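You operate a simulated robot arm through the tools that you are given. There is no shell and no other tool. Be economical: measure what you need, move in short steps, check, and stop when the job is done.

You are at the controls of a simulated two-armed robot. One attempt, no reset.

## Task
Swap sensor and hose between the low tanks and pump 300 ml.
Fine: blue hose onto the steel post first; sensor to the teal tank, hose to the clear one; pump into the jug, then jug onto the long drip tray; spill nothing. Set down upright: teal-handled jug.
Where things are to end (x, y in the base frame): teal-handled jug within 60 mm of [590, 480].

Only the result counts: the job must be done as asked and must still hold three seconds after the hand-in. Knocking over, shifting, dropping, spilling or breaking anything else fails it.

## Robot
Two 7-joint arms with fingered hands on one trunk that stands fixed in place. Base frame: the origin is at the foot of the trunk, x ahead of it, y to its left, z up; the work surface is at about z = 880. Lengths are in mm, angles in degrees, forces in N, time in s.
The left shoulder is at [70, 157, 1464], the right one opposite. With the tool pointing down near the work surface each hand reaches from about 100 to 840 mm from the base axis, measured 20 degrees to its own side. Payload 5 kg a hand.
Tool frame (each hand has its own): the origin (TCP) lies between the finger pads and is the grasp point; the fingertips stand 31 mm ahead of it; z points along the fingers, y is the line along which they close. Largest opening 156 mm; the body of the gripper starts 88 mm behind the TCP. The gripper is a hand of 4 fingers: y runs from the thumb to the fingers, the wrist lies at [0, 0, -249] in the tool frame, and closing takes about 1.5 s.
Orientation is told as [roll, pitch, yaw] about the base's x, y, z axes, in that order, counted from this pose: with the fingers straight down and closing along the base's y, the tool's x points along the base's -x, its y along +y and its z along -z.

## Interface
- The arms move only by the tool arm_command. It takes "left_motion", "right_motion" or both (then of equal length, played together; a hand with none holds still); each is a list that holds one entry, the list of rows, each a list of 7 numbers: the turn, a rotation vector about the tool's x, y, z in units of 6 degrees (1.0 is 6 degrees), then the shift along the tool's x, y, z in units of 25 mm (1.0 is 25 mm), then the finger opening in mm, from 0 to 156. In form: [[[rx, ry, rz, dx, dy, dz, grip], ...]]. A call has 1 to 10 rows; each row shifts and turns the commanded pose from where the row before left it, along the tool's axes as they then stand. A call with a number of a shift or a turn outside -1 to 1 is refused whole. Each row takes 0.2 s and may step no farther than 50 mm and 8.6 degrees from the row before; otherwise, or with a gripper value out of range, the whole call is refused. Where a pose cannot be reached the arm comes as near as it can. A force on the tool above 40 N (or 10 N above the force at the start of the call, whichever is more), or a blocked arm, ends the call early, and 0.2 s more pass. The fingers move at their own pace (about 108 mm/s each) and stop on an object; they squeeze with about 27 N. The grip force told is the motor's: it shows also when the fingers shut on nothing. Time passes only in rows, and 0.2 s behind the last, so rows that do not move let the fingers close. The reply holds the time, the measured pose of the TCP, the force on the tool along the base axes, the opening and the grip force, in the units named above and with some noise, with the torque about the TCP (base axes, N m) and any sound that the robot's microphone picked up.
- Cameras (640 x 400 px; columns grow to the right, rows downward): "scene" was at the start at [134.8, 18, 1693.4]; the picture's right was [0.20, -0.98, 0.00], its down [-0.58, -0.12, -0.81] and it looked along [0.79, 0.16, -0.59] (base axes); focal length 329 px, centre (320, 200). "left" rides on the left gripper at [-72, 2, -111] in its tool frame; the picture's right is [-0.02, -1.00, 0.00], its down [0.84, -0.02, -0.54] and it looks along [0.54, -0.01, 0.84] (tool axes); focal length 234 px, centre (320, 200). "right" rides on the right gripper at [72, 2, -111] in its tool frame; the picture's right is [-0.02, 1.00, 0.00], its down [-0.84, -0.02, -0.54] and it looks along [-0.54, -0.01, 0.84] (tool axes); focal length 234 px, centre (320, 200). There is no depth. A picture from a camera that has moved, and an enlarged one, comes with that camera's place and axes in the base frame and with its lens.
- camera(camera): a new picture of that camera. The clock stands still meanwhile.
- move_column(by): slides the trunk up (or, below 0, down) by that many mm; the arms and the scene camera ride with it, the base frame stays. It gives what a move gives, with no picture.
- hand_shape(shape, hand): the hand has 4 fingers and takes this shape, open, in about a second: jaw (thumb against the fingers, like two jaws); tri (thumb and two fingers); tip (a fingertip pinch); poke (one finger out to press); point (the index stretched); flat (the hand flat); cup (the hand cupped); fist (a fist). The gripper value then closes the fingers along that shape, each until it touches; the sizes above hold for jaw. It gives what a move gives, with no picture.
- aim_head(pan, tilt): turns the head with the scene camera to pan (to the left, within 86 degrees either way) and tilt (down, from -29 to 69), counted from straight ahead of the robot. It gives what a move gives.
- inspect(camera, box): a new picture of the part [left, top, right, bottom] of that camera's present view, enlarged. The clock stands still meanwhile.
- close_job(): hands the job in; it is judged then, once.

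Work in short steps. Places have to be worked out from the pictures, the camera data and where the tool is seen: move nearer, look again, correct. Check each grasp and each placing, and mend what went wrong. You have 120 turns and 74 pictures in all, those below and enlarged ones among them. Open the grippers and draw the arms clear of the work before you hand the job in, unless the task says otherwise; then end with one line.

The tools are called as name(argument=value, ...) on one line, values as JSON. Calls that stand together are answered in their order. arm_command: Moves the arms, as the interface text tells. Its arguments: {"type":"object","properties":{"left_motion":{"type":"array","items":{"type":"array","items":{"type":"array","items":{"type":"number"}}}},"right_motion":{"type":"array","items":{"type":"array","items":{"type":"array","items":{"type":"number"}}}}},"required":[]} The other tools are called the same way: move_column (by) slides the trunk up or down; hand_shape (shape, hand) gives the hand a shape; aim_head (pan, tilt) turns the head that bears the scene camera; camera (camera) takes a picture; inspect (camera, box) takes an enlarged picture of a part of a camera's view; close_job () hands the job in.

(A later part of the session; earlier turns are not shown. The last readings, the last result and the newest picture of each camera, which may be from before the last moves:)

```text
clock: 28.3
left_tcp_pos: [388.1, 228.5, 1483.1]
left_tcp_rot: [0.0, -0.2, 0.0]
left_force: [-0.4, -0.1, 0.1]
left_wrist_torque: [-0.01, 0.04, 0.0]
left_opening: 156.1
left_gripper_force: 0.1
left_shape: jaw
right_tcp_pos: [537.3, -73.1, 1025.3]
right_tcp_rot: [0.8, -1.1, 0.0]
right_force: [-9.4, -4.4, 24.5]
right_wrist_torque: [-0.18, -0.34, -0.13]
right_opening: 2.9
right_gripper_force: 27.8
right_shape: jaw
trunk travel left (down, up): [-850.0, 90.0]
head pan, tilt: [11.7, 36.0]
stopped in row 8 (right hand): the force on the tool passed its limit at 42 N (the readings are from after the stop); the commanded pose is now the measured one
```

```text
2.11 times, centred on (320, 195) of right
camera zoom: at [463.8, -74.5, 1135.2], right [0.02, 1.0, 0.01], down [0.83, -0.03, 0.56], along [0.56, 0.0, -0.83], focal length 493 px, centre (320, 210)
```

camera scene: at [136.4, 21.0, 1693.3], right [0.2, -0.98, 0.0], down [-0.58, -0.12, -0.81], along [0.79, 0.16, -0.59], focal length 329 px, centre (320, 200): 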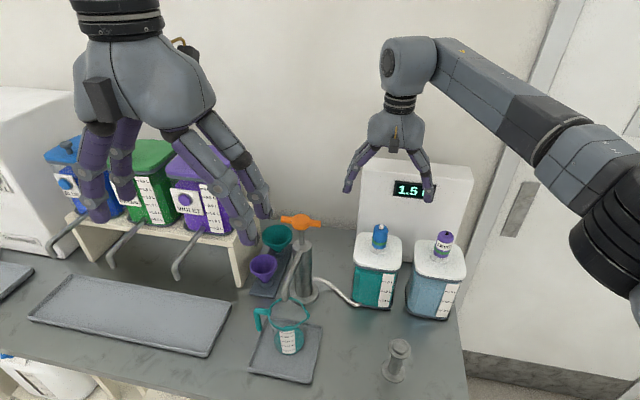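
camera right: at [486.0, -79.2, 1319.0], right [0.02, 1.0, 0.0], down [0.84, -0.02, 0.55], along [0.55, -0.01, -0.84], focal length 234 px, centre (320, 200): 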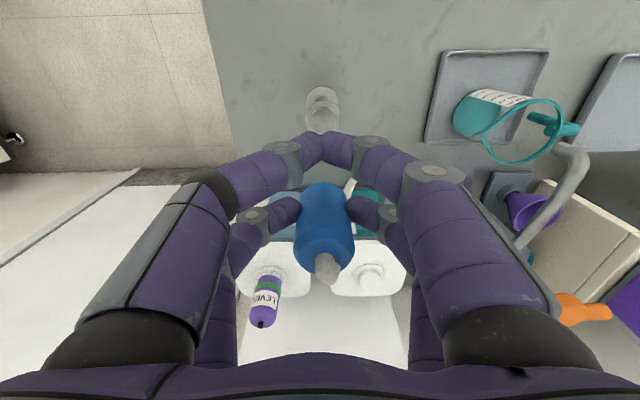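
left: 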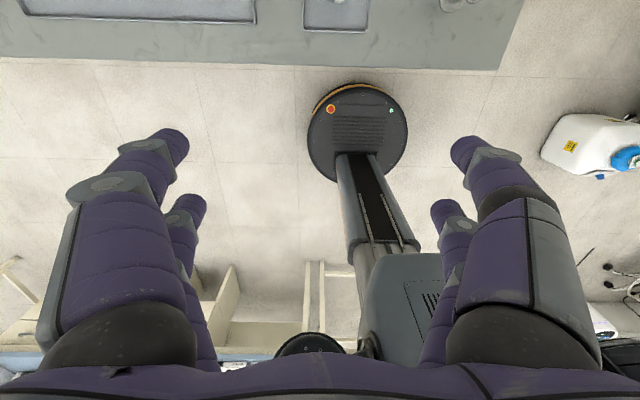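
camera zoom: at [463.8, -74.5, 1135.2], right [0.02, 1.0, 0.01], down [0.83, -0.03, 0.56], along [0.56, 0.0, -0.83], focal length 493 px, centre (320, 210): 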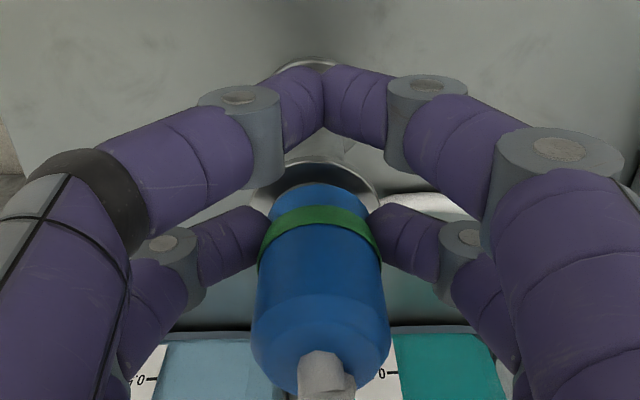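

The green band shows, so the plug is seated on the post. I release, rise clear, and verify.

arm_command(right_motion=[[[0, 0, 0, 0, 0, -0.04, 20], [0, 0, 0, 0, 0, 0, 90], [0, 0, 0, 0, 0, 0, 90], [0, 0, 0, 0, 0, 0, 90], [0, 0, 0, 0, 0, 0, 90], [-0.13, 0.18, 0, 0, 0, -1, 90], [0, 0, 0, 0, 0, -1, 90], [0, 0, 0, 0, 0, -1, 90], [0, 0, 0, 0, 0, -1, 90], [0, 0, 0, 0, 0, -1, 90]]])

camera(camera="right")

```text
clock: 30.5
left_tcp_pos: [390.4, 229.0, 1482.4]
left_tcp_rot: [-0.1, 0.0, 0.0]
left_force: [0.5, -0.4, 0.5]
left_wrist_torque: [-0.05, 0.01, 0.0]
left_opening: 156.1
left_gripper_force: 0.1
left_shape: jaw
right_tcp_pos: [538.5, -76.3, 1148.5]
right_tcp_rot: [1.4, 0.1, 0.0]
right_force: [0.3, -0.1, -0.2]
right_wrist_torque: [0.03, 0.01, 0.02]
right_opening: 89.3
right_gripper_force: 0.1
right_shape: jaw
trunk travel left (down, up): [-850.0, 90.0]
head pan, tilt: [11.7, 36.0]
```

```text
37 pictures are left
camera right: at [467.2, -79.3, 1259.6], right [0.02, 1.0, 0.02], down [0.84, -0.03, 0.54], along [0.54, 0.01, -0.84], focal length 234 px, centre (320, 200)
```

right: 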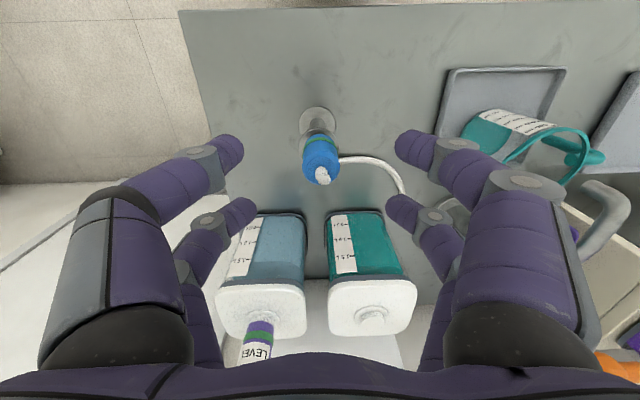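

The hose is seated on the post with the green band showing. Next I go above the purple sensor.

arm_command(right_motion=[[[0.23, 0, 0, 0, 0, -1, 90], [0, 0, 0, -0.9, -0.34, -1, 90], [0, 0, 0, -1, -0.4, -1, 90], [0, 0, 0, -1, -0.4, -0.5, 90], [0, 0, 0, -1, -0.4, 0, 90], [0, 0, 0, -1, -0.4, 0, 90], [0, 0, 0, -1, -0.4, 0, 90], [0, 0, 0, -1, -0.4, 0, 90], [0, 0, 0, -1, -0.4, 0, 90], [0, 0, 0, -1, -0.4, 0, 90]]])

camera(camera="right")

```text
clock: 32.7
left_tcp_pos: [391.5, 229.3, 1482.1]
left_tcp_rot: [0.0, -0.1, 0.0]
left_force: [0.1, 0.3, 0.1]
left_wrist_torque: [-0.01, 0.0, -0.01]
left_opening: 155.9
left_gripper_force: 0.0
left_shape: jaw
right_tcp_pos: [763.4, -165.3, 1233.0]
right_tcp_rot: [0.1, 0.3, 0.0]
right_force: [-0.2, 0.5, 0.1]
right_wrist_torque: [0.01, 0.02, 0.02]
right_opening: 89.1
right_gripper_force: 0.0
right_shape: jaw
trunk travel left (down, up): [-850.0, 90.0]
head pan, tilt: [11.7, 36.0]
```

```text
36 pictures are left
camera right: at [691.9, -165.6, 1343.9], right [0.02, 1.0, 0.0], down [0.84, -0.02, 0.54], along [0.54, -0.01, -0.84], focal length 234 px, centre (320, 200)
```

right: 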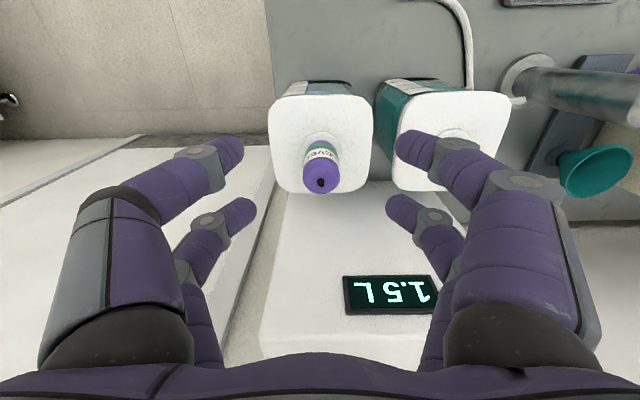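

The sensor is at about (800,-165), laterally centred. I move forward 10 mm, descend, and close on it.

arm_command(right_motion=[[[0, 0, 0, -0.4, 0, 0.6, 80], [0, 0, 0, 0, 0, 1, 80], [0, 0, 0, 0, 0, 1, 80], [0, 0, 0, 0, 0, 1, 80], [0, 0, 0, 0, 0, 0.95, 80], [0, 0, 0, 0, 0, 0, 0], [0, 0, 0, 0, 0, 0, 0], [0, 0, 0, 0, 0, 0, 0], [0, 0, 0, 0, 0, 0, 0], [0, 0, 0, 0, 0, 0, 0]]])

camera(camera="right")

```text
clock: 34.9
left_tcp_pos: [390.4, 228.1, 1482.6]
left_tcp_rot: [0.0, 0.1, -0.1]
left_force: [-0.2, 0.8, 0.4]
left_wrist_torque: [0.02, 0.03, -0.01]
left_opening: 155.7
left_gripper_force: 0.1
left_shape: jaw
right_tcp_pos: [771.2, -165.4, 1120.3]
right_tcp_rot: [-0.1, 0.2, -0.1]
right_force: [-0.3, -1.0, -3.5]
right_wrist_torque: [0.02, 0.11, 0.01]
right_opening: 0.9
right_gripper_force: 27.3
right_shape: jaw
trunk travel left (down, up): [-850.0, 90.0]
head pan, tilt: [11.7, 36.0]
```

```text
35 pictures are left
camera right: at [699.9, -165.6, 1231.4], right [0.02, 1.0, 0.0], down [0.84, -0.02, 0.54], along [0.54, -0.01, -0.84], focal length 234 px, centre (320, 200)
```

right: 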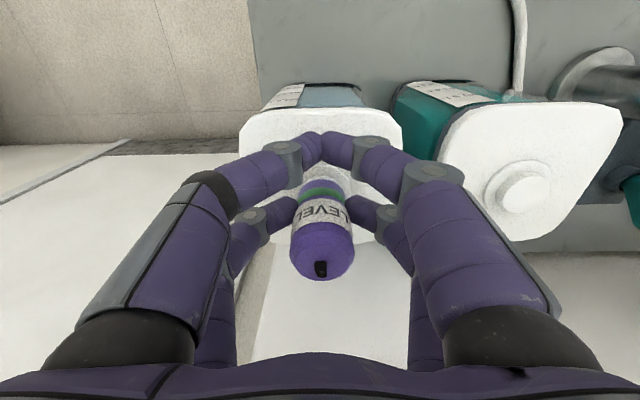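

The sensor is gripped squarely. I lift it 75 mm and look for a probe beneath.

arm_command(right_motion=[[[0, 0, 0, 0, 0, -0.5, 0], [0, 0, 0, 0, 0, -0.7, 0], [0, 0, 0, 0, 0, -0.8, 0], [0, 0, 0, 0, 0, -1, 0]]])

inspect(camera="scene", box=[350, 180, 510, 280])

inspect(camera="right", box=[220, 80, 420, 290])

```text
clock: 35.9
left_tcp_pos: [391.0, 229.0, 1483.2]
left_tcp_rot: [0.0, 0.0, 0.0]
left_force: [-0.6, 0.1, -0.4]
left_wrist_torque: [-0.08, -0.06, -0.02]
left_opening: 155.7
left_gripper_force: 0.0
left_shape: jaw
right_tcp_pos: [772.5, -164.1, 1193.6]
right_tcp_rot: [0.0, 0.1, 0.0]
right_force: [0.6, -1.8, -1.5]
right_wrist_torque: [0.0, 0.01, -0.01]
right_opening: 0.8
right_gripper_force: 27.4
right_shape: jaw
trunk travel left (down, up): [-850.0, 90.0]
head pan, tilt: [11.7, 36.0]
```

```text
4.00 times, centred on (430, 230) of scene
camera zoom: at [134.6, 18.2, 1693.4], right [0.2, -0.98, 0.0], down [-0.58, -0.12, -0.81], along [0.79, 0.16, -0.59], focal length 1316 px, centre (-120, 80)
```

zoom: 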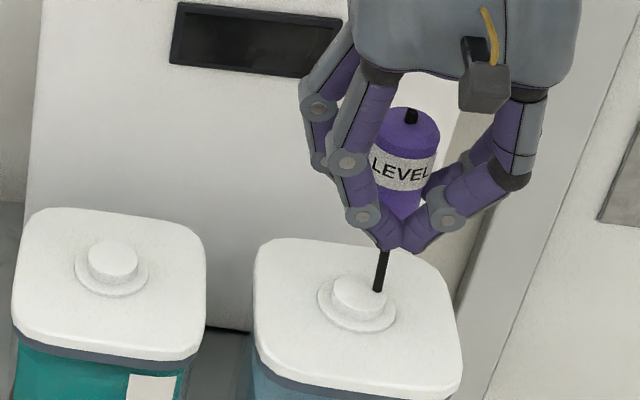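

```text
1.90 times, centred on (320, 185) of right
camera zoom: at [700.3, -165.1, 1305.9], right [0.02, 1.0, 0.0], down [0.84, -0.02, 0.54], along [0.54, -0.01, -0.84], focal length 446 px, centre (320, 229)
```

zoom: 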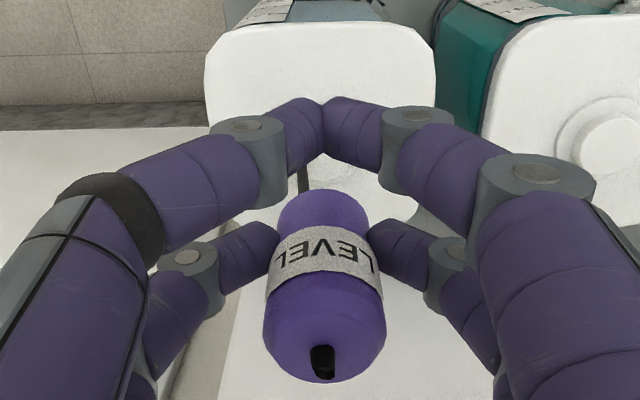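

The sensor is off and the display has gone dark. The two necks appear to share the same x and lie about 158 mm apart in y. I carry the sensor over to the teal neck at height.

arm_command(right_motion=[[[0, 0, 0, 0, 0, -1, 0], [0, 0, 0, 0, 0.84, -1, 0], [0, 0, 0, 0, 1, 0, 0], [0, 0, 0, 0, 1, 0, 0], [0, 0, 0, 0, 1, 0, 0], [0, 0, 0, 0, 1, 0, 0], [0, 0, 0, 0, 1, 0, 0], [0, 0, 0, 0, 0.5, 1, 0], [0, 0, 0, 0, 0, 1, 0], [0, 0, 0, 0, 0, 0.6, 0]]])

inspect(camera="scene", box=[320, 180, 480, 280])

inspect(camera="right", box=[220, 80, 420, 290])

```text
clock: 38.1
left_tcp_pos: [391.6, 228.8, 1482.6]
left_tcp_rot: [0.0, -0.1, 0.0]
left_force: [-0.5, -0.4, 0.5]
left_wrist_torque: [-0.02, -0.01, 0.01]
left_opening: 156.0
left_gripper_force: 0.0
left_shape: jaw
right_tcp_pos: [772.0, -5.5, 1181.3]
right_tcp_rot: [0.0, 0.3, 0.0]
right_force: [0.1, 0.1, -0.9]
right_wrist_torque: [0.01, 0.04, 0.0]
right_opening: 0.7
right_gripper_force: 26.9
right_shape: jaw
trunk travel left (down, up): [-850.0, 90.0]
head pan, tilt: [11.7, 36.0]
```

```text
4.00 times, centred on (400, 230) of scene
camera zoom: at [135.2, 17.6, 1693.4], right [0.2, -0.98, 0.0], down [-0.58, -0.12, -0.81], along [0.79, 0.16, -0.59], focal length 1316 px, centre (0, 80)
```

zoom: 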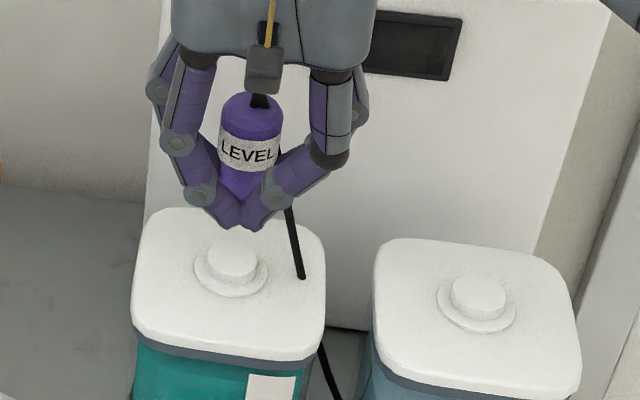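

```text
1.90 times, centred on (320, 185) of right
camera zoom: at [701.0, -5.8, 1293.3], right [0.02, 1.0, 0.0], down [0.84, -0.02, 0.54], along [0.54, -0.01, -0.84], focal length 446 px, centre (320, 229)
```

zoom: 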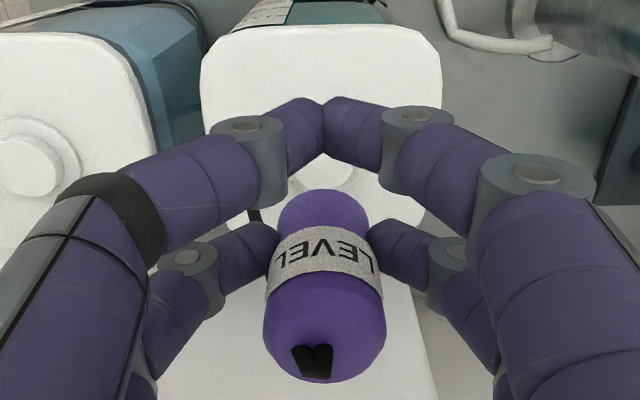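

The sensor lines up over the teal neck. I lower it with a force watch, expecting it to seat near z 1120.

arm_command(right_motion=[[[0, 0, 0, 0, 0, 0.8, 0], [0, 0, 0, 0, 0, 0.7, 0], [0, 0, 0, 0, 0, 0.3, 0], [0, 0, 0, 0, 0, 0.2, 0], [0, 0, 0, 0, 0, 0.2, 0], [0, 0, 0, 0, 0, 0.2, 0]]])

inspect(camera="right", box=[220, 80, 420, 290])

```text
clock: 39.5
left_tcp_pos: [391.3, 228.0, 1482.9]
left_tcp_rot: [0.0, 0.0, 0.1]
left_force: [0.8, 0.0, -0.1]
left_wrist_torque: [0.0, 0.05, -0.01]
left_opening: 155.9
left_gripper_force: 0.0
left_shape: jaw
right_tcp_pos: [773.2, -7.0, 1119.6]
right_tcp_rot: [0.0, 0.2, 0.1]
right_force: [-0.3, -0.4, -0.8]
right_wrist_torque: [0.01, 0.06, 0.03]
right_opening: 1.0
right_gripper_force: 27.0
right_shape: jaw
trunk travel left (down, up): [-850.0, 90.0]
head pan, tilt: [11.7, 36.0]
```

```text
1.90 times, centred on (320, 185) of right
camera zoom: at [701.0, -6.3, 1232.1], right [0.02, 1.0, 0.0], down [0.84, -0.02, 0.54], along [0.54, -0.01, -0.84], focal length 446 px, centre (320, 229)
```

zoom: 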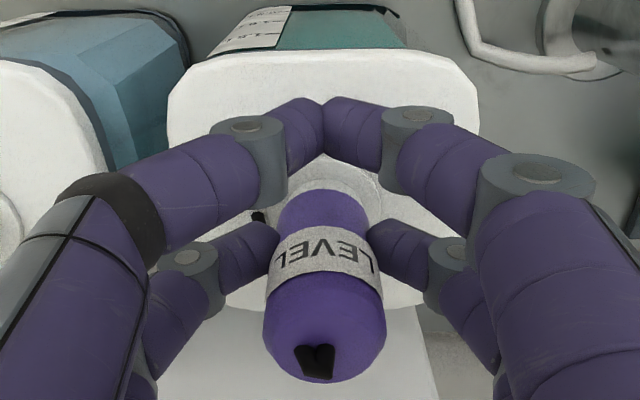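

There is no contact and no green yet, and the neck flange seems about 3 mm toward +y. I adjust and continue down gently.

arm_command(right_motion=[[[0, 0, 0, 0, 0.1, 0, 0], [0, 0, 0, 0, 0, 0.15, 0], [0, 0, 0, 0, 0, 0.15, 0], [0, 0, 0, 0, 0, 0.15, 0], [0, 0, 0, 0, 0, 0.15, 0]]])

inspect(camera="right", box=[220, 80, 420, 290])

```text
clock: 40.8
left_tcp_pos: [385.8, 229.1, 1484.4]
left_tcp_rot: [0.0, -0.2, 0.0]
left_force: [0.1, 0.4, -0.3]
left_wrist_torque: [0.05, -0.01, 0.03]
left_opening: 156.1
left_gripper_force: 0.1
left_shape: jaw
right_tcp_pos: [771.4, -3.5, 1115.4]
right_tcp_rot: [0.3, -0.6, -0.1]
right_force: [-6.8, -2.4, 20.4]
right_wrist_torque: [-0.16, -0.29, -0.08]
right_opening: 2.6
right_gripper_force: 27.1
right_shape: jaw
trunk travel left (down, up): [-850.0, 90.0]
head pan, tilt: [11.7, 36.0]
stopped in row 5 (right hand): the force on the tool passed its limit at 42 N (the readings are from after the stop); the commanded pose is now the measured one
```

```text
1.90 times, centred on (320, 185) of right
camera zoom: at [699.3, -3.8, 1226.3], right [0.03, 1.0, 0.01], down [0.83, -0.03, 0.55], along [0.55, -0.01, -0.83], focal length 446 px, centre (320, 229)
```

zoom: 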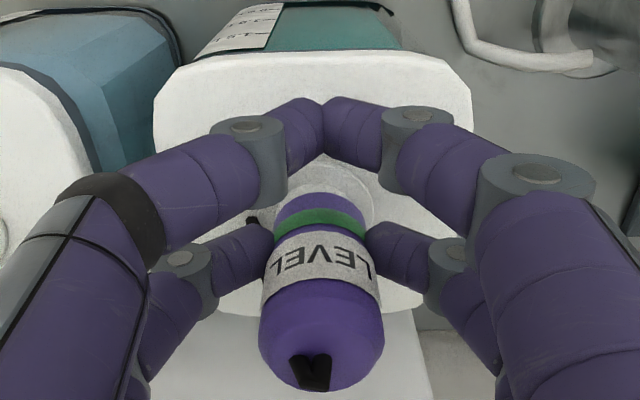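

The band shows green, so the sensor is seated. I release and rise.

arm_command(right_motion=[[[0, 0, 0, 0, 0, -0.04, 20], [0, 0, 0, 0, 0, 0, 80], [0, 0, 0, 0, 0, 0, 80], [0, 0, 0, 0, 0, 0, 80], [0, 0, 0, 0, 0, 0, 80], [0.05, 0.1, 0, 0, 0, -1, 80], [0, 0, 0, 0, 0, -1, 80], [0, 0, 0, 0, 0, -1, 80], [0, 0, 0, 0, 0, -1, 80], [0, 0, 0, 0, 0, -0.5, 80]]])

camera(camera="right")

```text
clock: 43.0
left_tcp_pos: [389.9, 229.1, 1483.7]
left_tcp_rot: [0.0, 0.0, 0.0]
left_force: [0.0, -0.5, 0.0]
left_wrist_torque: [-0.03, -0.05, 0.0]
left_opening: 156.1
left_gripper_force: 0.1
left_shape: jaw
right_tcp_pos: [775.9, -3.8, 1226.5]
right_tcp_rot: [0.1, 0.2, -0.1]
right_force: [0.1, 0.5, -0.8]
right_wrist_torque: [-0.03, -0.01, 0.01]
right_opening: 79.6
right_gripper_force: 0.0
right_shape: jaw
trunk travel left (down, up): [-850.0, 90.0]
head pan, tilt: [11.7, 36.0]
```

```text
28 pictures are left
camera right: at [703.5, -3.8, 1338.1], right [0.02, 1.0, 0.0], down [0.84, -0.02, 0.54], along [0.54, -0.01, -0.84], focal length 234 px, centre (320, 200)
```

right: 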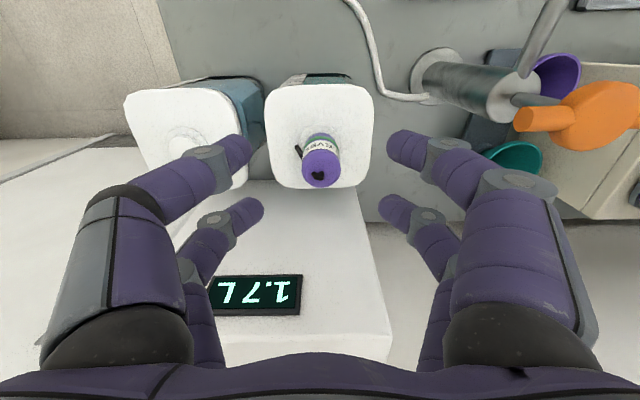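

The display reads 1.7 L, so the sensor is live on the teal tank. I return to the blue plug on the post.

arm_command(right_motion=[[[0, 0, 0, 0.935, -0.285, 0, 80], [0, 0, 0, 0.935, -0.285, 0, 80], [0, 0, 0, 0.935, -0.285, 0, 80], [0, 0, 0, 0.935, -0.285, 0, 80], [0, 0, 0, 0.935, -0.285, 0, 80], [0, 0, 0, 0.935, -0.285, 0, 80], [0, 0, 0, 0.935, -0.285, 0, 80], [0, 0, 0, 0.935, -0.285, 1, 80], [0, 0, 0, 0.935, -0.285, 1, 80], [0, 0, 0, 0.935, -0.285, 1, 80]]])

camera(camera="right")

```text
clock: 45.2
left_tcp_pos: [390.3, 228.2, 1482.6]
left_tcp_rot: [0.0, -0.1, 0.0]
left_force: [0.4, -0.2, 0.1]
left_wrist_torque: [0.04, 0.0, 0.01]
left_opening: 155.9
left_gripper_force: 0.1
left_shape: jaw
right_tcp_pos: [538.5, -73.2, 1151.8]
right_tcp_rot: [-0.1, 0.2, -0.1]
right_force: [-0.1, -0.3, 0.4]
right_wrist_torque: [0.0, -0.02, -0.02]
right_opening: 79.6
right_gripper_force: 0.1
right_shape: jaw
trunk travel left (down, up): [-850.0, 90.0]
head pan, tilt: [11.7, 36.0]
```

```text
27 pictures are left
camera right: at [467.4, -72.6, 1263.5], right [0.02, 1.0, 0.0], down [0.84, -0.02, 0.54], along [0.54, -0.01, -0.84], focal length 234 px, centre (320, 200)
```

right: 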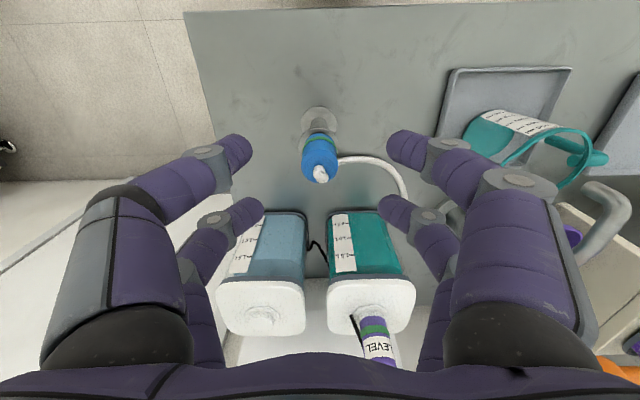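

The plug is centred. I descend to z 1029, grip, and lift off.

arm_command(right_motion=[[[0, 0, 0, -0.1, -0.06, 1, 80], [0, 0, 0, 0, 0, 1, 80], [0, 0, 0, 0, 0, 1, 80], [0, 0, 0, 0, 0, 1, 80], [0, 0, 0, 0, 0, 0.9, 80], [0, 0, 0, 0, 0, 0, 0], [0, 0, 0, 0, 0, 0, 0], [0, 0, 0, 0, 0, 0, 0], [0, 0, 0, 0, 0, 0, 0], [0, 0, 0, 0, 0, 0, 0]]])

arm_command(right_motion=[[[0, 0, 0, 0, 0, 0, 0], [0, 0, 0, 0, 0, -0.4, 0], [0, 0, 0, 0, 0, -0.8, 0], [0, 0, 0, 0, 0, -1, 0], [0, 0, 0, 0, 0, -1, 0], [0, 0, 0, 0, 0, -1, 0], [0, 0, 0, 0, 0, -1, 0], [0, 0, 0, 0, 0, -1, 0]]])

inspect(camera="right", box=[220, 80, 420, 290])

```text
clock: 47.4
left_tcp_pos: [390.9, 229.2, 1482.5]
left_tcp_rot: [0.0, -0.1, 0.0]
left_force: [0.0, 0.0, -0.4]
left_wrist_torque: [0.0, 0.02, 0.01]
left_opening: 155.6
left_gripper_force: 0.1
left_shape: jaw
right_tcp_pos: [542.4, -75.5, 1029.4]
right_tcp_rot: [0.0, 0.3, -0.1]
right_force: [0.3, 0.8, -0.7]
right_wrist_torque: [0.01, 0.01, 0.0]
right_opening: 0.4
right_gripper_force: 27.2
right_shape: jaw
trunk travel left (down, up): [-850.0, 90.0]
head pan, tilt: [11.7, 36.0]
```

```text
clock: 49.2
left_tcp_pos: [390.6, 228.4, 1483.7]
left_tcp_rot: [0.0, 0.0, 0.0]
left_force: [0.6, 0.6, -0.4]
left_wrist_torque: [-0.01, 0.03, -0.03]
left_opening: 155.9
left_gripper_force: 0.1
left_shape: jaw
right_tcp_pos: [544.6, -75.8, 1182.7]
right_tcp_rot: [0.0, 0.4, -0.1]
right_force: [-0.3, -0.4, -0.9]
right_wrist_torque: [0.01, 0.01, 0.0]
right_opening: 0.4
right_gripper_force: 26.7
right_shape: jaw
trunk travel left (down, up): [-850.0, 90.0]
head pan, tilt: [11.7, 36.0]
```

```text
1.90 times, centred on (320, 185) of right
camera zoom: at [472.8, -76.3, 1294.9], right [0.03, 1.0, 0.0], down [0.84, -0.02, 0.54], along [0.54, -0.01, -0.84], focal length 446 px, centre (320, 229)
```

zoom: 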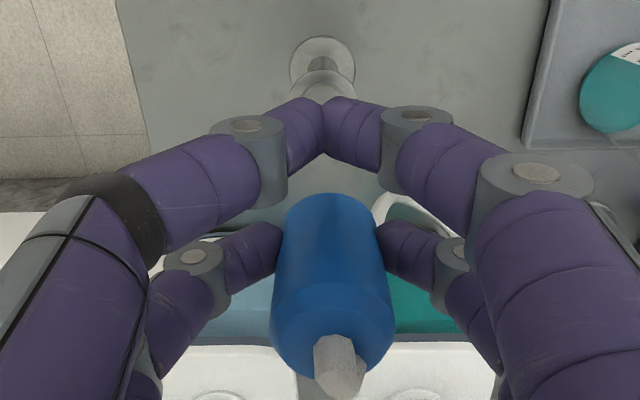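

The plug is held. I carry it directly to above the clear tank's neck, compensating for its slight offset in the hand.

arm_command(right_motion=[[[0, 0, 0, -0.9, -0.37, -0.5, 0], [0, -0.06, 0, -0.9, -0.37, -0.5, 0], [0, 0, 0, -0.9, -0.37, 0, 0], [0, 0, 0, -0.9, -0.37, 0, 0], [0, 0, 0, -0.9, -0.37, 0, 0], [0, 0, 0, -0.9, -0.37, 0, 0], [0, 0, 0, -0.9, -0.37, 0, 0], [0, 0, 0, -0.9, -0.37, 0, 0], [0, 0, 0, -0.9, -0.37, 0, 0], [0, 0, 0, -0.9, -0.37, 0, 0]]])

arm_command(right_motion=[[[0, 0, 0, 0, 0, 0, 0], [0, 0, 0, 0, 0, 1, 0], [0, 0, 0, 0, 0, 1, 0], [0, 0, 0, 0, 0, 0.2, 0]]])

inspect(camera="right", box=[220, 80, 420, 290])

inspect(camera="scene", box=[350, 180, 510, 280])

```text
clock: 51.4
left_tcp_pos: [391.5, 230.0, 1482.4]
left_tcp_rot: [0.1, 0.0, -0.1]
left_force: [0.1, 0.4, -0.4]
left_wrist_torque: [0.0, -0.02, -0.01]
left_opening: 155.7
left_gripper_force: 0.1
left_shape: jaw
right_tcp_pos: [769.1, -167.7, 1208.2]
right_tcp_rot: [0.0, 0.0, 0.0]
right_force: [0.0, -1.1, -1.0]
right_wrist_torque: [0.01, 0.01, 0.03]
right_opening: 0.5
right_gripper_force: 27.2
right_shape: jaw
trunk travel left (down, up): [-850.0, 90.0]
head pan, tilt: [11.7, 36.0]
```

```text
clock: 52.4
left_tcp_pos: [390.1, 229.1, 1483.1]
left_tcp_rot: [0.0, 0.0, 0.0]
left_force: [-0.2, 0.2, -0.5]
left_wrist_torque: [0.0, -0.05, 0.02]
left_opening: 156.0
left_gripper_force: 0.0
left_shape: jaw
right_tcp_pos: [769.4, -167.4, 1153.6]
right_tcp_rot: [0.0, -0.1, -0.1]
right_force: [-0.6, 0.1, -0.9]
right_wrist_torque: [0.01, 0.04, -0.07]
right_opening: 0.6
right_gripper_force: 27.3
right_shape: jaw
trunk travel left (down, up): [-850.0, 90.0]
head pan, tilt: [11.7, 36.0]
```

```text
1.90 times, centred on (320, 185) of right
camera zoom: at [696.2, -168.4, 1265.0], right [0.02, 1.0, 0.0], down [0.84, -0.02, 0.55], along [0.55, -0.01, -0.84], focal length 446 px, centre (320, 229)
```

zoom: 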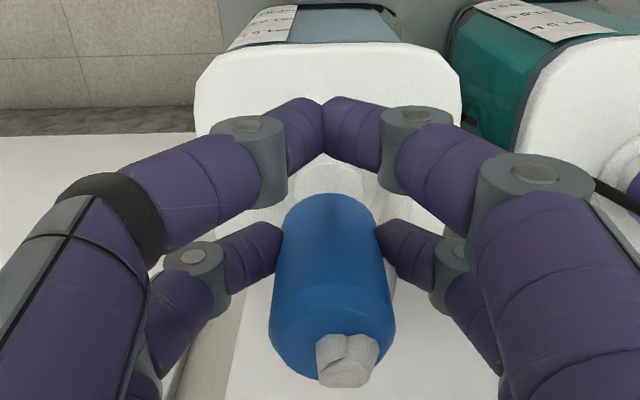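

```text
4.00 times, centred on (430, 230) of scene
camera zoom: at [134.5, 18.0, 1693.5], right [0.2, -0.98, 0.0], down [-0.58, -0.12, -0.81], along [0.79, 0.16, -0.59], focal length 1316 px, centre (-120, 80)
```

zoom: 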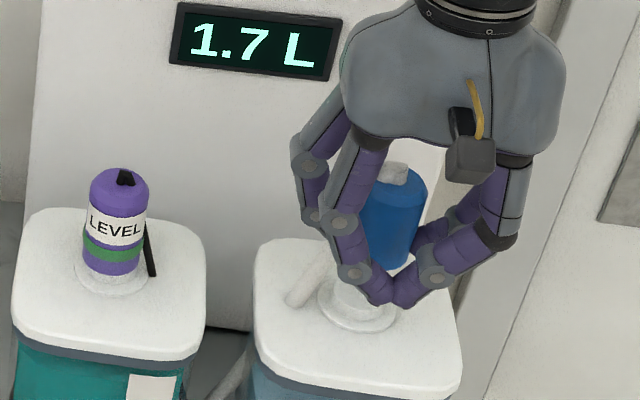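

The plug sits about 4 to 5 mm too far toward -y relative to the dome. I shift it and lower to contact.

arm_command(right_motion=[[[0, 0, 0, 0, 0.18, 0, 0], [0, 0, 0, 0, 0, 0.7, 0], [0, 0, 0, 0, 0, 0.4, 0], [0, 0, 0, 0, 0, 0.15, 0], [0, 0, 0, 0, 0, 0.15, 0], [0, 0, 0, 0, 0, 0.15, 0], [0, 0, 0, 0, 0, 0.15, 0], [0, 0, 0, 0, 0, 0.15, 0]]])

inspect(camera="right", box=[220, 80, 420, 290])

```text
clock: 54.2
left_tcp_pos: [389.0, 228.2, 1482.7]
left_tcp_rot: [0.0, -0.1, 0.0]
left_force: [0.3, 1.0, -1.1]
left_wrist_torque: [-0.01, -0.04, 0.0]
left_opening: 155.8
left_gripper_force: 0.2
left_shape: jaw
right_tcp_pos: [767.6, -162.6, 1108.7]
right_tcp_rot: [0.0, -0.3, -0.1]
right_force: [1.2, -1.5, 9.1]
right_wrist_torque: [-0.04, -0.2, -0.05]
right_opening: 0.8
right_gripper_force: 27.0
right_shape: jaw
trunk travel left (down, up): [-850.0, 90.0]
head pan, tilt: [11.7, 36.0]
```

```text
1.90 times, centred on (320, 185) of right
camera zoom: at [695.9, -162.7, 1220.5], right [0.03, 1.0, 0.0], down [0.84, -0.02, 0.55], along [0.55, -0.01, -0.84], focal length 446 px, centre (320, 229)
```

zoom: 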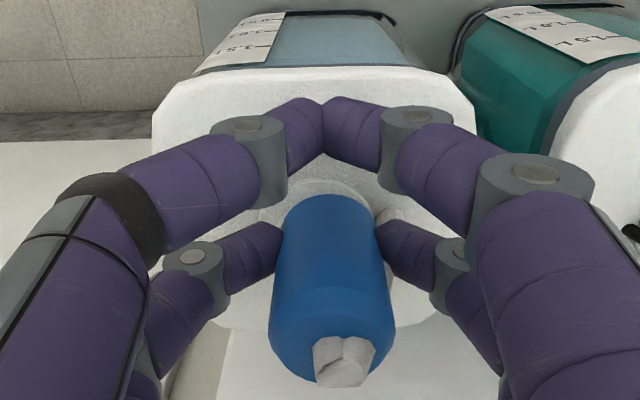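

There is light contact but no green. I'll zoom in on the neck region to judge the offset.

inspect(camera="right", box=[280, 160, 370, 215])

```text
7.11 times, centred on (325, 188) of right
camera zoom: at [695.9, -162.7, 1220.5], right [0.03, 1.0, 0.0], down [0.84, -0.02, 0.55], along [0.55, -0.01, -0.84], focal length 1665 px, centre (284, 289)
```

zoom: 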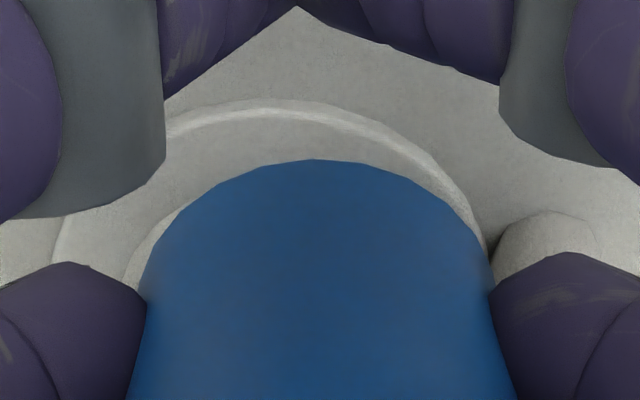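

The plug is about 5 mm too far in +y and about 5 mm short in x. I lift slightly, correct, and press again.

arm_command(right_motion=[[[0, 0, 0, 0, 0, -0.4, 0], [0, 0, 0, -0.18, -0.19, 0, 0], [0, 0, 0, 0, 0, 0, 0], [0, 0, 0, 0, 0, 0.25, 0], [0, 0, 0, 0, 0, 0.15, 0], [0, 0, 0, 0, 0, 0.15, 0], [0, 0, 0, 0, 0, 0.15, 0], [0, 0, 0, 0, 0, 0.15, 0]]])

inspect(camera="right", box=[220, 80, 420, 290])

```text
clock: 56.0
left_tcp_pos: [387.6, 228.2, 1482.5]
left_tcp_rot: [0.0, -0.2, 0.0]
left_force: [-0.1, -0.5, 0.0]
left_wrist_torque: [0.0, 0.04, 0.0]
left_opening: 156.1
left_gripper_force: 0.0
left_shape: jaw
right_tcp_pos: [774.1, -167.1, 1106.8]
right_tcp_rot: [0.3, -0.9, -0.1]
right_force: [-8.1, -0.2, 18.5]
right_wrist_torque: [0.0, -0.22, -0.04]
right_opening: 2.5
right_gripper_force: 26.8
right_shape: jaw
trunk travel left (down, up): [-850.0, 90.0]
head pan, tilt: [11.7, 36.0]
stopped in row 8 (right hand): the force on the tool passed its limit at 42 N (the readings are from after the stop); the commanded pose is now the measured one
```

```text
1.90 times, centred on (320, 185) of right
camera zoom: at [699.8, -167.7, 1217.3], right [0.03, 1.0, 0.01], down [0.83, -0.02, 0.56], along [0.56, -0.01, -0.83], focal length 446 px, centre (320, 229)
```

zoom: 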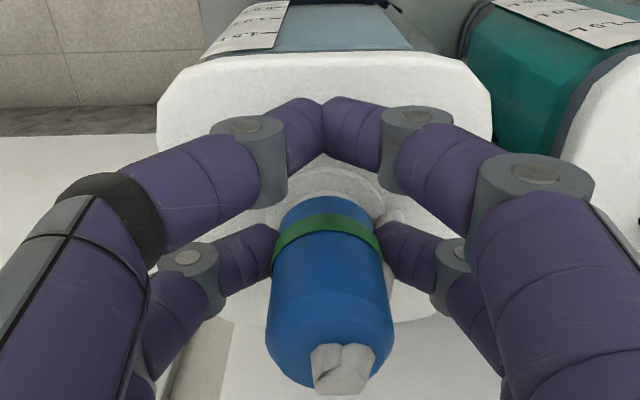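

Green again: the hose is seated on the clear tank. I release, rise and withdraw the right hand.

arm_command(right_motion=[[[0, 0, 0, 0, 0, -0.04, 20], [0, 0, 0, 0, 0, 0, 80], [0, 0, 0, 0, 0, 0, 80], [0, 0, 0, 0, 0, 0, 80], [0, 0, 0, 0, 0, 0, 80], [0, 0.12, 0, 0, 0, -1, 80], [0, 0, 0, 0, 0, -1, 80], [0, 0, 0, 0, 0, -1, 80], [0, 0, 0, 0, 0, -1, 80], [0, 0, 0, 0, 0, -1, 80]]])

arm_command(right_motion=[[[0, 0, 0, 0.5, 0, -1, 80], [0, 0, 0, 1, -0.5, -1, 80], [0, 0, 0, 1, -0.5, -1, 80], [0, 0, 0, 1, -0.5, 0, 80], [0, 0, 0, 1, -0.5, 0, 80], [0, 0, 0, 1, -0.5, 0, 80], [0, 0, 0, 1, -0.5, 0, 80], [0, 0, 0, 1, -0.5, 0, 80]]])

camera(camera="scene")

inspect(camera="scene", box=[240, 280, 340, 380])

```text
clock: 58.2
left_tcp_pos: [389.6, 228.0, 1482.7]
left_tcp_rot: [-0.1, -0.1, 0.0]
left_force: [0.7, 0.6, 0.0]
left_wrist_torque: [0.0, -0.02, -0.01]
left_opening: 155.6
left_gripper_force: 0.1
left_shape: jaw
right_tcp_pos: [774.3, -166.5, 1229.2]
right_tcp_rot: [0.2, 0.0, -0.1]
right_force: [0.4, 1.0, -0.2]
right_wrist_torque: [-0.01, 0.0, -0.01]
right_opening: 79.4
right_gripper_force: 0.1
right_shape: jaw
trunk travel left (down, up): [-850.0, 90.0]
head pan, tilt: [11.7, 36.0]
```

```text
clock: 60.0
left_tcp_pos: [388.9, 227.4, 1482.9]
left_tcp_rot: [0.1, -0.1, 0.0]
left_force: [-0.9, 0.8, 0.4]
left_wrist_torque: [0.04, 0.0, -0.01]
left_opening: 155.9
left_gripper_force: 0.0
left_shape: jaw
right_tcp_pos: [585.8, -256.4, 1303.0]
right_tcp_rot: [0.3, 0.0, 0.0]
right_force: [-1.1, -0.5, 0.5]
right_wrist_torque: [0.05, -0.01, 0.0]
right_opening: 79.3
right_gripper_force: 0.1
right_shape: jaw
trunk travel left (down, up): [-850.0, 90.0]
head pan, tilt: [11.7, 36.0]
```

```text
20 pictures are left
camera scene: at [133.0, 16.5, 1693.6], right [0.2, -0.98, 0.0], down [-0.57, -0.12, -0.81], along [0.79, 0.16, -0.59], focal length 329 px, centre (320, 200)
```

scene: 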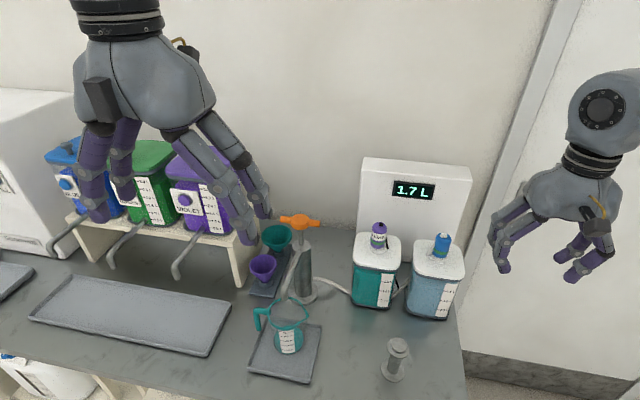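

```text
4.00 times, centred on (290, 330) of scene
camera zoom: at [133.0, 16.5, 1693.6], right [0.2, -0.98, 0.0], down [-0.57, -0.12, -0.81], along [0.79, 0.16, -0.59], focal length 1316 px, centre (440, -320)
```

zoom: 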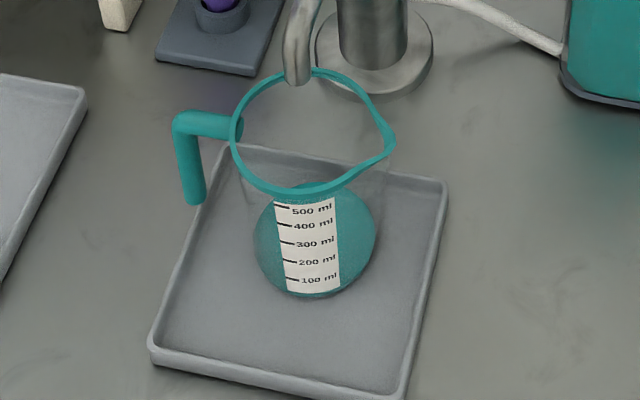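

The jug looks empty with a teal base, its rim centre is near (583,191), and the spout tip at about (592,198,1052) is over it. The pump handle is a T-bar along y at about (752,196,1161). I turn the left hand 90° so that it can grip the bar.

arm_command(left_motion=[[[0, 0, 1, 0, 0, 0.5, 80], [0, 0, 1, 0, 0, 0.5, 80], [0, 0, 1, 0, 0, 0.5, 80], [0, 0, 1, 0, 0, 0.5, 80], [0, 0, 1, 0, 0, 0.5, 80], [0, 0, 1, 0, 0, 0.5, 80], [0, 0, 1, 0, 0, 0.5, 80], [0, 0, 1, 0, 0, 0.5, 80], [0, 0, 1, 0, 0, 0.5, 80], [0, 0, 1, 0, 0, 0.5, 80]]])

arm_command(left_motion=[[[0, 0, 1, 0, 0, 0, 80], [0, 0, 1, 0, 0, 0, 80], [0, 0, 1, 0, 0, 0, 80], [0, 0, 1, 0, 0, 0, 80], [0, 0, 1, 0, 0, 0, 80]]])

```text
clock: 62.2
left_tcp_pos: [389.5, 227.1, 1356.2]
left_tcp_rot: [0.0, -0.2, -60.1]
left_force: [0.3, 0.9, -0.1]
left_wrist_torque: [0.02, -0.01, 0.02]
left_opening: 80.9
left_gripper_force: 0.1
left_shape: jaw
right_tcp_pos: [586.6, -255.2, 1302.1]
right_tcp_rot: [0.2, 0.1, -0.1]
right_force: [-0.3, -1.0, -0.4]
right_wrist_torque: [0.04, -0.02, 0.01]
right_opening: 79.6
right_gripper_force: 0.0
right_shape: jaw
trunk travel left (down, up): [-850.0, 90.0]
head pan, tilt: [11.7, 36.0]
```

```text
clock: 63.4
left_tcp_pos: [391.7, 229.2, 1356.7]
left_tcp_rot: [0.0, 0.0, -90.2]
left_force: [0.6, -0.7, 0.2]
left_wrist_torque: [0.0, -0.01, -0.01]
left_opening: 80.8
left_gripper_force: 0.1
left_shape: jaw
right_tcp_pos: [586.5, -255.2, 1304.0]
right_tcp_rot: [0.2, 0.0, 0.0]
right_force: [-0.5, -0.5, -0.2]
right_wrist_torque: [-0.03, 0.0, 0.02]
right_opening: 79.5
right_gripper_force: 0.0
right_shape: jaw
trunk travel left (down, up): [-850.0, 90.0]
head pan, tilt: [11.7, 36.0]
```

Reached yaw -90, so tool y now points along base +x. I move forward to above the pump handle.

arm_command(left_motion=[[[0, 0, 0, -0.13, 1, 0, 80], [0, 0, 0, -0.13, 1, 0, 80], [0, 0, 0, -0.13, 1, 0, 80], [0, 0, 0, -0.13, 1, 0, 80], [0, 0, 0, -0.13, 1, 0, 80], [0, 0, 0, -0.13, 1, 0, 80], [0, 0, 0, -0.13, 1, 0, 80], [0, 0, 0, -0.13, 1, 0, 80], [0, 0, 0, -0.13, 1, 0, 80], [0, 0, 0, -0.13, 1, 0, 80]]])

arm_command(left_motion=[[[0, 0, 0, 0, 0.9, 0.5, 80], [0, 0, 0, 0, 0.9, 0.5, 80], [0, 0, 0, 0, 0.9, 0.5, 80], [0, 0, 0, 0, 0.9, 0.5, 80], [0, 0, 0, 0, 0.8, 0.7, 80]]])

camera(camera="left")

camera(camera="scene")

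```text
clock: 65.6
left_tcp_pos: [642.3, 196.9, 1356.4]
left_tcp_rot: [-0.1, -0.1, -90.0]
left_force: [0.2, -0.1, 0.6]
left_wrist_torque: [0.02, 0.02, 0.0]
left_opening: 80.4
left_gripper_force: 0.0
left_shape: jaw
right_tcp_pos: [589.1, -256.5, 1301.9]
right_tcp_rot: [0.2, 0.1, -0.1]
right_force: [0.2, -0.7, -0.2]
right_wrist_torque: [0.0, 0.03, -0.02]
right_opening: 79.6
right_gripper_force: 0.1
right_shape: jaw
trunk travel left (down, up): [-850.0, 90.0]
head pan, tilt: [11.7, 36.0]
```

```text
clock: 66.8
left_tcp_pos: [736.5, 207.3, 1290.2]
left_tcp_rot: [0.2, 0.0, -90.0]
left_force: [-0.4, 0.4, -0.1]
left_wrist_torque: [0.01, 0.0, 0.03]
left_opening: 80.5
left_gripper_force: 0.2
left_shape: jaw
left hand out of reach, approached as far as the arm can: row 5
right_tcp_pos: [588.1, -255.3, 1301.8]
right_tcp_rot: [0.2, 0.1, 0.0]
right_force: [-0.6, 1.2, 0.1]
right_wrist_torque: [-0.02, 0.01, 0.01]
right_opening: 79.4
right_gripper_force: 0.0
right_shape: jaw
trunk travel left (down, up): [-850.0, 90.0]
head pan, tilt: [11.7, 36.0]
```

```text
18 pictures are left
camera left: at [738.5, 134.4, 1402.5], right [-1.0, -0.02, 0.0], down [-0.02, 0.84, 0.54], along [-0.01, 0.54, -0.84], focal length 234 px, centre (320, 200)
```

left: 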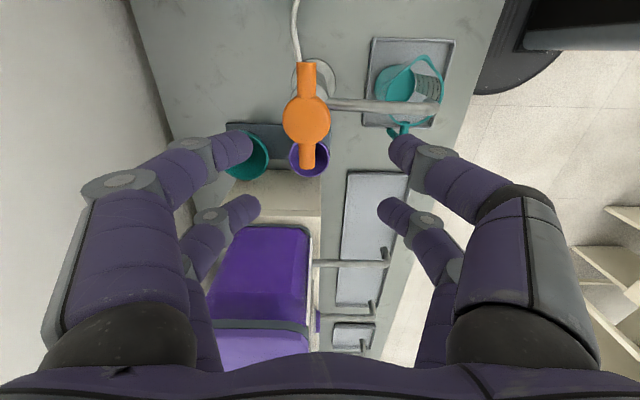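

```text
17 pictures are left
camera scene: at [135.9, 18.4, 1693.3], right [0.2, -0.98, 0.0], down [-0.58, -0.12, -0.81], along [0.79, 0.16, -0.59], focal length 329 px, centre (320, 200)
```

scene: 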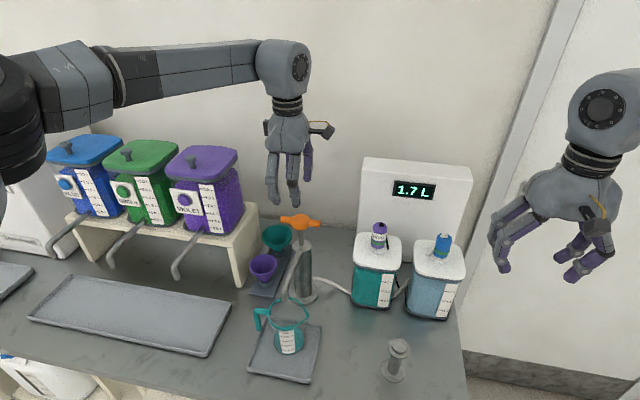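

The handle measures (752,192), while the arm was just out of reach at this height. I descend 40 mm, where reach improves, and check.

arm_command(left_motion=[[[0, 0, 0, 0, 0, 0.8, 80], [0, 0, 0, 0, 0, 0.8, 80]]])

```text
clock: 67.4
left_tcp_pos: [732.2, 208.2, 1252.0]
left_tcp_rot: [0.1, -0.1, -90.0]
left_force: [-0.9, -0.1, 0.2]
left_wrist_torque: [-0.01, 0.05, 0.0]
left_opening: 80.6
left_gripper_force: 0.2
left_shape: jaw
left hand out of reach, approached as far as the arm can: row 2
right_tcp_pos: [587.8, -254.2, 1303.6]
right_tcp_rot: [0.2, 0.2, -0.1]
right_force: [0.5, -0.6, -0.3]
right_wrist_torque: [0.02, -0.01, 0.02]
right_opening: 79.6
right_gripper_force: 0.0
right_shape: jaw
trunk travel left (down, up): [-850.0, 90.0]
head pan, tilt: [11.7, 36.0]
```

With yaw at -90 the wrist limits the reach. I rotate partway back (yaw about -66) and try again.

arm_command(left_motion=[[[0, 0, -1, 0, 0, -0.4, 80], [0, 0, -1, 0, 0, -0.4, 80], [0, 0, -1, 0, 0, 0, 80], [0, 0, -1, 0, 0, 0, 80], [0, 0, 0, -0.35, 0.2, 0, 80], [0, 0, 0, -0.5, 0.3, 0, 80]]])

```text
clock: 68.8
left_tcp_pos: [732.8, 204.5, 1274.0]
left_tcp_rot: [0.0, -0.1, -65.8]
left_force: [0.5, 0.2, 0.5]
left_wrist_torque: [0.01, 0.02, -0.02]
left_opening: 80.6
left_gripper_force: 0.0
left_shape: jaw
left hand out of reach, approached as far as the arm can: row 5, 6
right_tcp_pos: [586.0, -255.6, 1303.0]
right_tcp_rot: [0.1, 0.1, -0.1]
right_force: [-0.3, 0.2, 0.1]
right_wrist_torque: [0.02, 0.0, 0.02]
right_opening: 79.4
right_gripper_force: 0.0
right_shape: jaw
trunk travel left (down, up): [-850.0, 90.0]
head pan, tilt: [11.7, 36.0]
```

The limit is probably the arm configuration. I unwind the yaw to 0 here, then try to extend.

arm_command(left_motion=[[[0, 0, -1, 0, 0, -0.2, 80], [0, 0, -1, 0, 0, -0.2, 80], [0, 0, -1, 0, 0, -0.2, 80], [0, 0, -1, 0, 0, -0.2, 80], [0, 0, -1, 0, 0, 0, 80], [0, 0, -1, 0, 0, 0, 80], [0, 0, -1, 0, 0, 0, 80], [0, 0, -1, 0, 0, 0, 80], [0, 0, -1, 0, 0, 0, 80], [0, 0, -1, 0, 0, 0, 80]]])

arm_command(left_motion=[[[0, 0, -0.97, 0, 0, 0, 80], [0, 0, 0, -0.4, -0.24, 0, 80], [0, 0, 0, -0.4, -0.24, 0, 80]]])

```text
clock: 71.0
left_tcp_pos: [733.7, 203.3, 1293.3]
left_tcp_rot: [0.0, 0.1, -5.8]
left_force: [0.0, 0.3, -0.9]
left_wrist_torque: [0.01, 0.02, -0.02]
left_opening: 80.4
left_gripper_force: 0.1
left_shape: jaw
right_tcp_pos: [587.2, -255.3, 1302.9]
right_tcp_rot: [0.3, 0.2, -0.2]
right_force: [-0.5, 0.0, 0.8]
right_wrist_torque: [0.03, -0.02, 0.01]
right_opening: 79.5
right_gripper_force: 0.1
right_shape: jaw
trunk travel left (down, up): [-850.0, 90.0]
head pan, tilt: [11.7, 36.0]
```

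```text
clock: 71.8
left_tcp_pos: [735.2, 202.0, 1293.4]
left_tcp_rot: [-0.1, -0.3, -0.2]
left_force: [-0.3, 0.0, -0.7]
left_wrist_torque: [0.02, 0.01, 0.01]
left_opening: 80.7
left_gripper_force: 0.0
left_shape: jaw
left hand out of reach, approached as far as the arm can: row 2, 3
right_tcp_pos: [587.6, -255.7, 1303.2]
right_tcp_rot: [0.3, 0.1, -0.2]
right_force: [0.8, 0.0, -0.6]
right_wrist_torque: [0.01, -0.02, 0.0]
right_opening: 79.6
right_gripper_force: 0.1
right_shape: jaw
trunk travel left (down, up): [-850.0, 90.0]
head pan, tilt: [11.7, 36.0]
```

Yaw is not the limit. I raise the trunk by 90, so that the arm works lower relative to the shoulder, and test the reach again.

move_column(by=90)

arm_command(left_motion=[[[0, 0, 0, 0, 0, 1, 80], [0, 0, 0, 0, 0, 1, 80], [0, 0, 0, 0, 0, 1, 80], [0, 0, 0, 0, 0, 1, 80], [0, 0, 0, 0, 0, 1, 80], [0, 0, 0, -0.3, -0.2, 0, 80], [0, 0, 0, -0.4, -0.2, 0, 80]]])

```text
clock: 73.0
left_tcp_pos: [735.2, 202.9, 1383.7]
left_tcp_rot: [-0.2, -0.1, -0.2]
left_force: [0.5, -0.7, 0.2]
left_wrist_torque: [0.0, 0.01, 0.02]
left_opening: 80.2
left_gripper_force: 0.1
left_shape: jaw
right_tcp_pos: [585.5, -254.6, 1392.7]
right_tcp_rot: [0.2, 0.1, -0.2]
right_force: [0.3, 0.2, 0.0]
right_wrist_torque: [0.02, 0.03, -0.03]
right_opening: 79.6
right_gripper_force: 0.0
right_shape: jaw
trunk travel left (down, up): [-940.0, 0.0]
head pan, tilt: [11.7, 36.0]
```

```text
clock: 74.6
left_tcp_pos: [715.7, 212.1, 1271.6]
left_tcp_rot: [-0.1, -0.3, -0.2]
left_force: [-0.3, -0.7, 0.1]
left_wrist_torque: [0.0, 0.02, 0.02]
left_opening: 80.1
left_gripper_force: 0.1
left_shape: jaw
left hand out of reach, approached as far as the arm can: row 2, 3, 4, 5, 6, 7
right_tcp_pos: [586.7, -256.8, 1392.3]
right_tcp_rot: [0.1, 0.1, -0.1]
right_force: [0.3, 0.3, 0.1]
right_wrist_torque: [0.0, 0.01, -0.03]
right_opening: 79.5
right_gripper_force: 0.2
right_shape: jaw
trunk travel left (down, up): [-940.0, 0.0]
head pan, tilt: [11.7, 36.0]
```

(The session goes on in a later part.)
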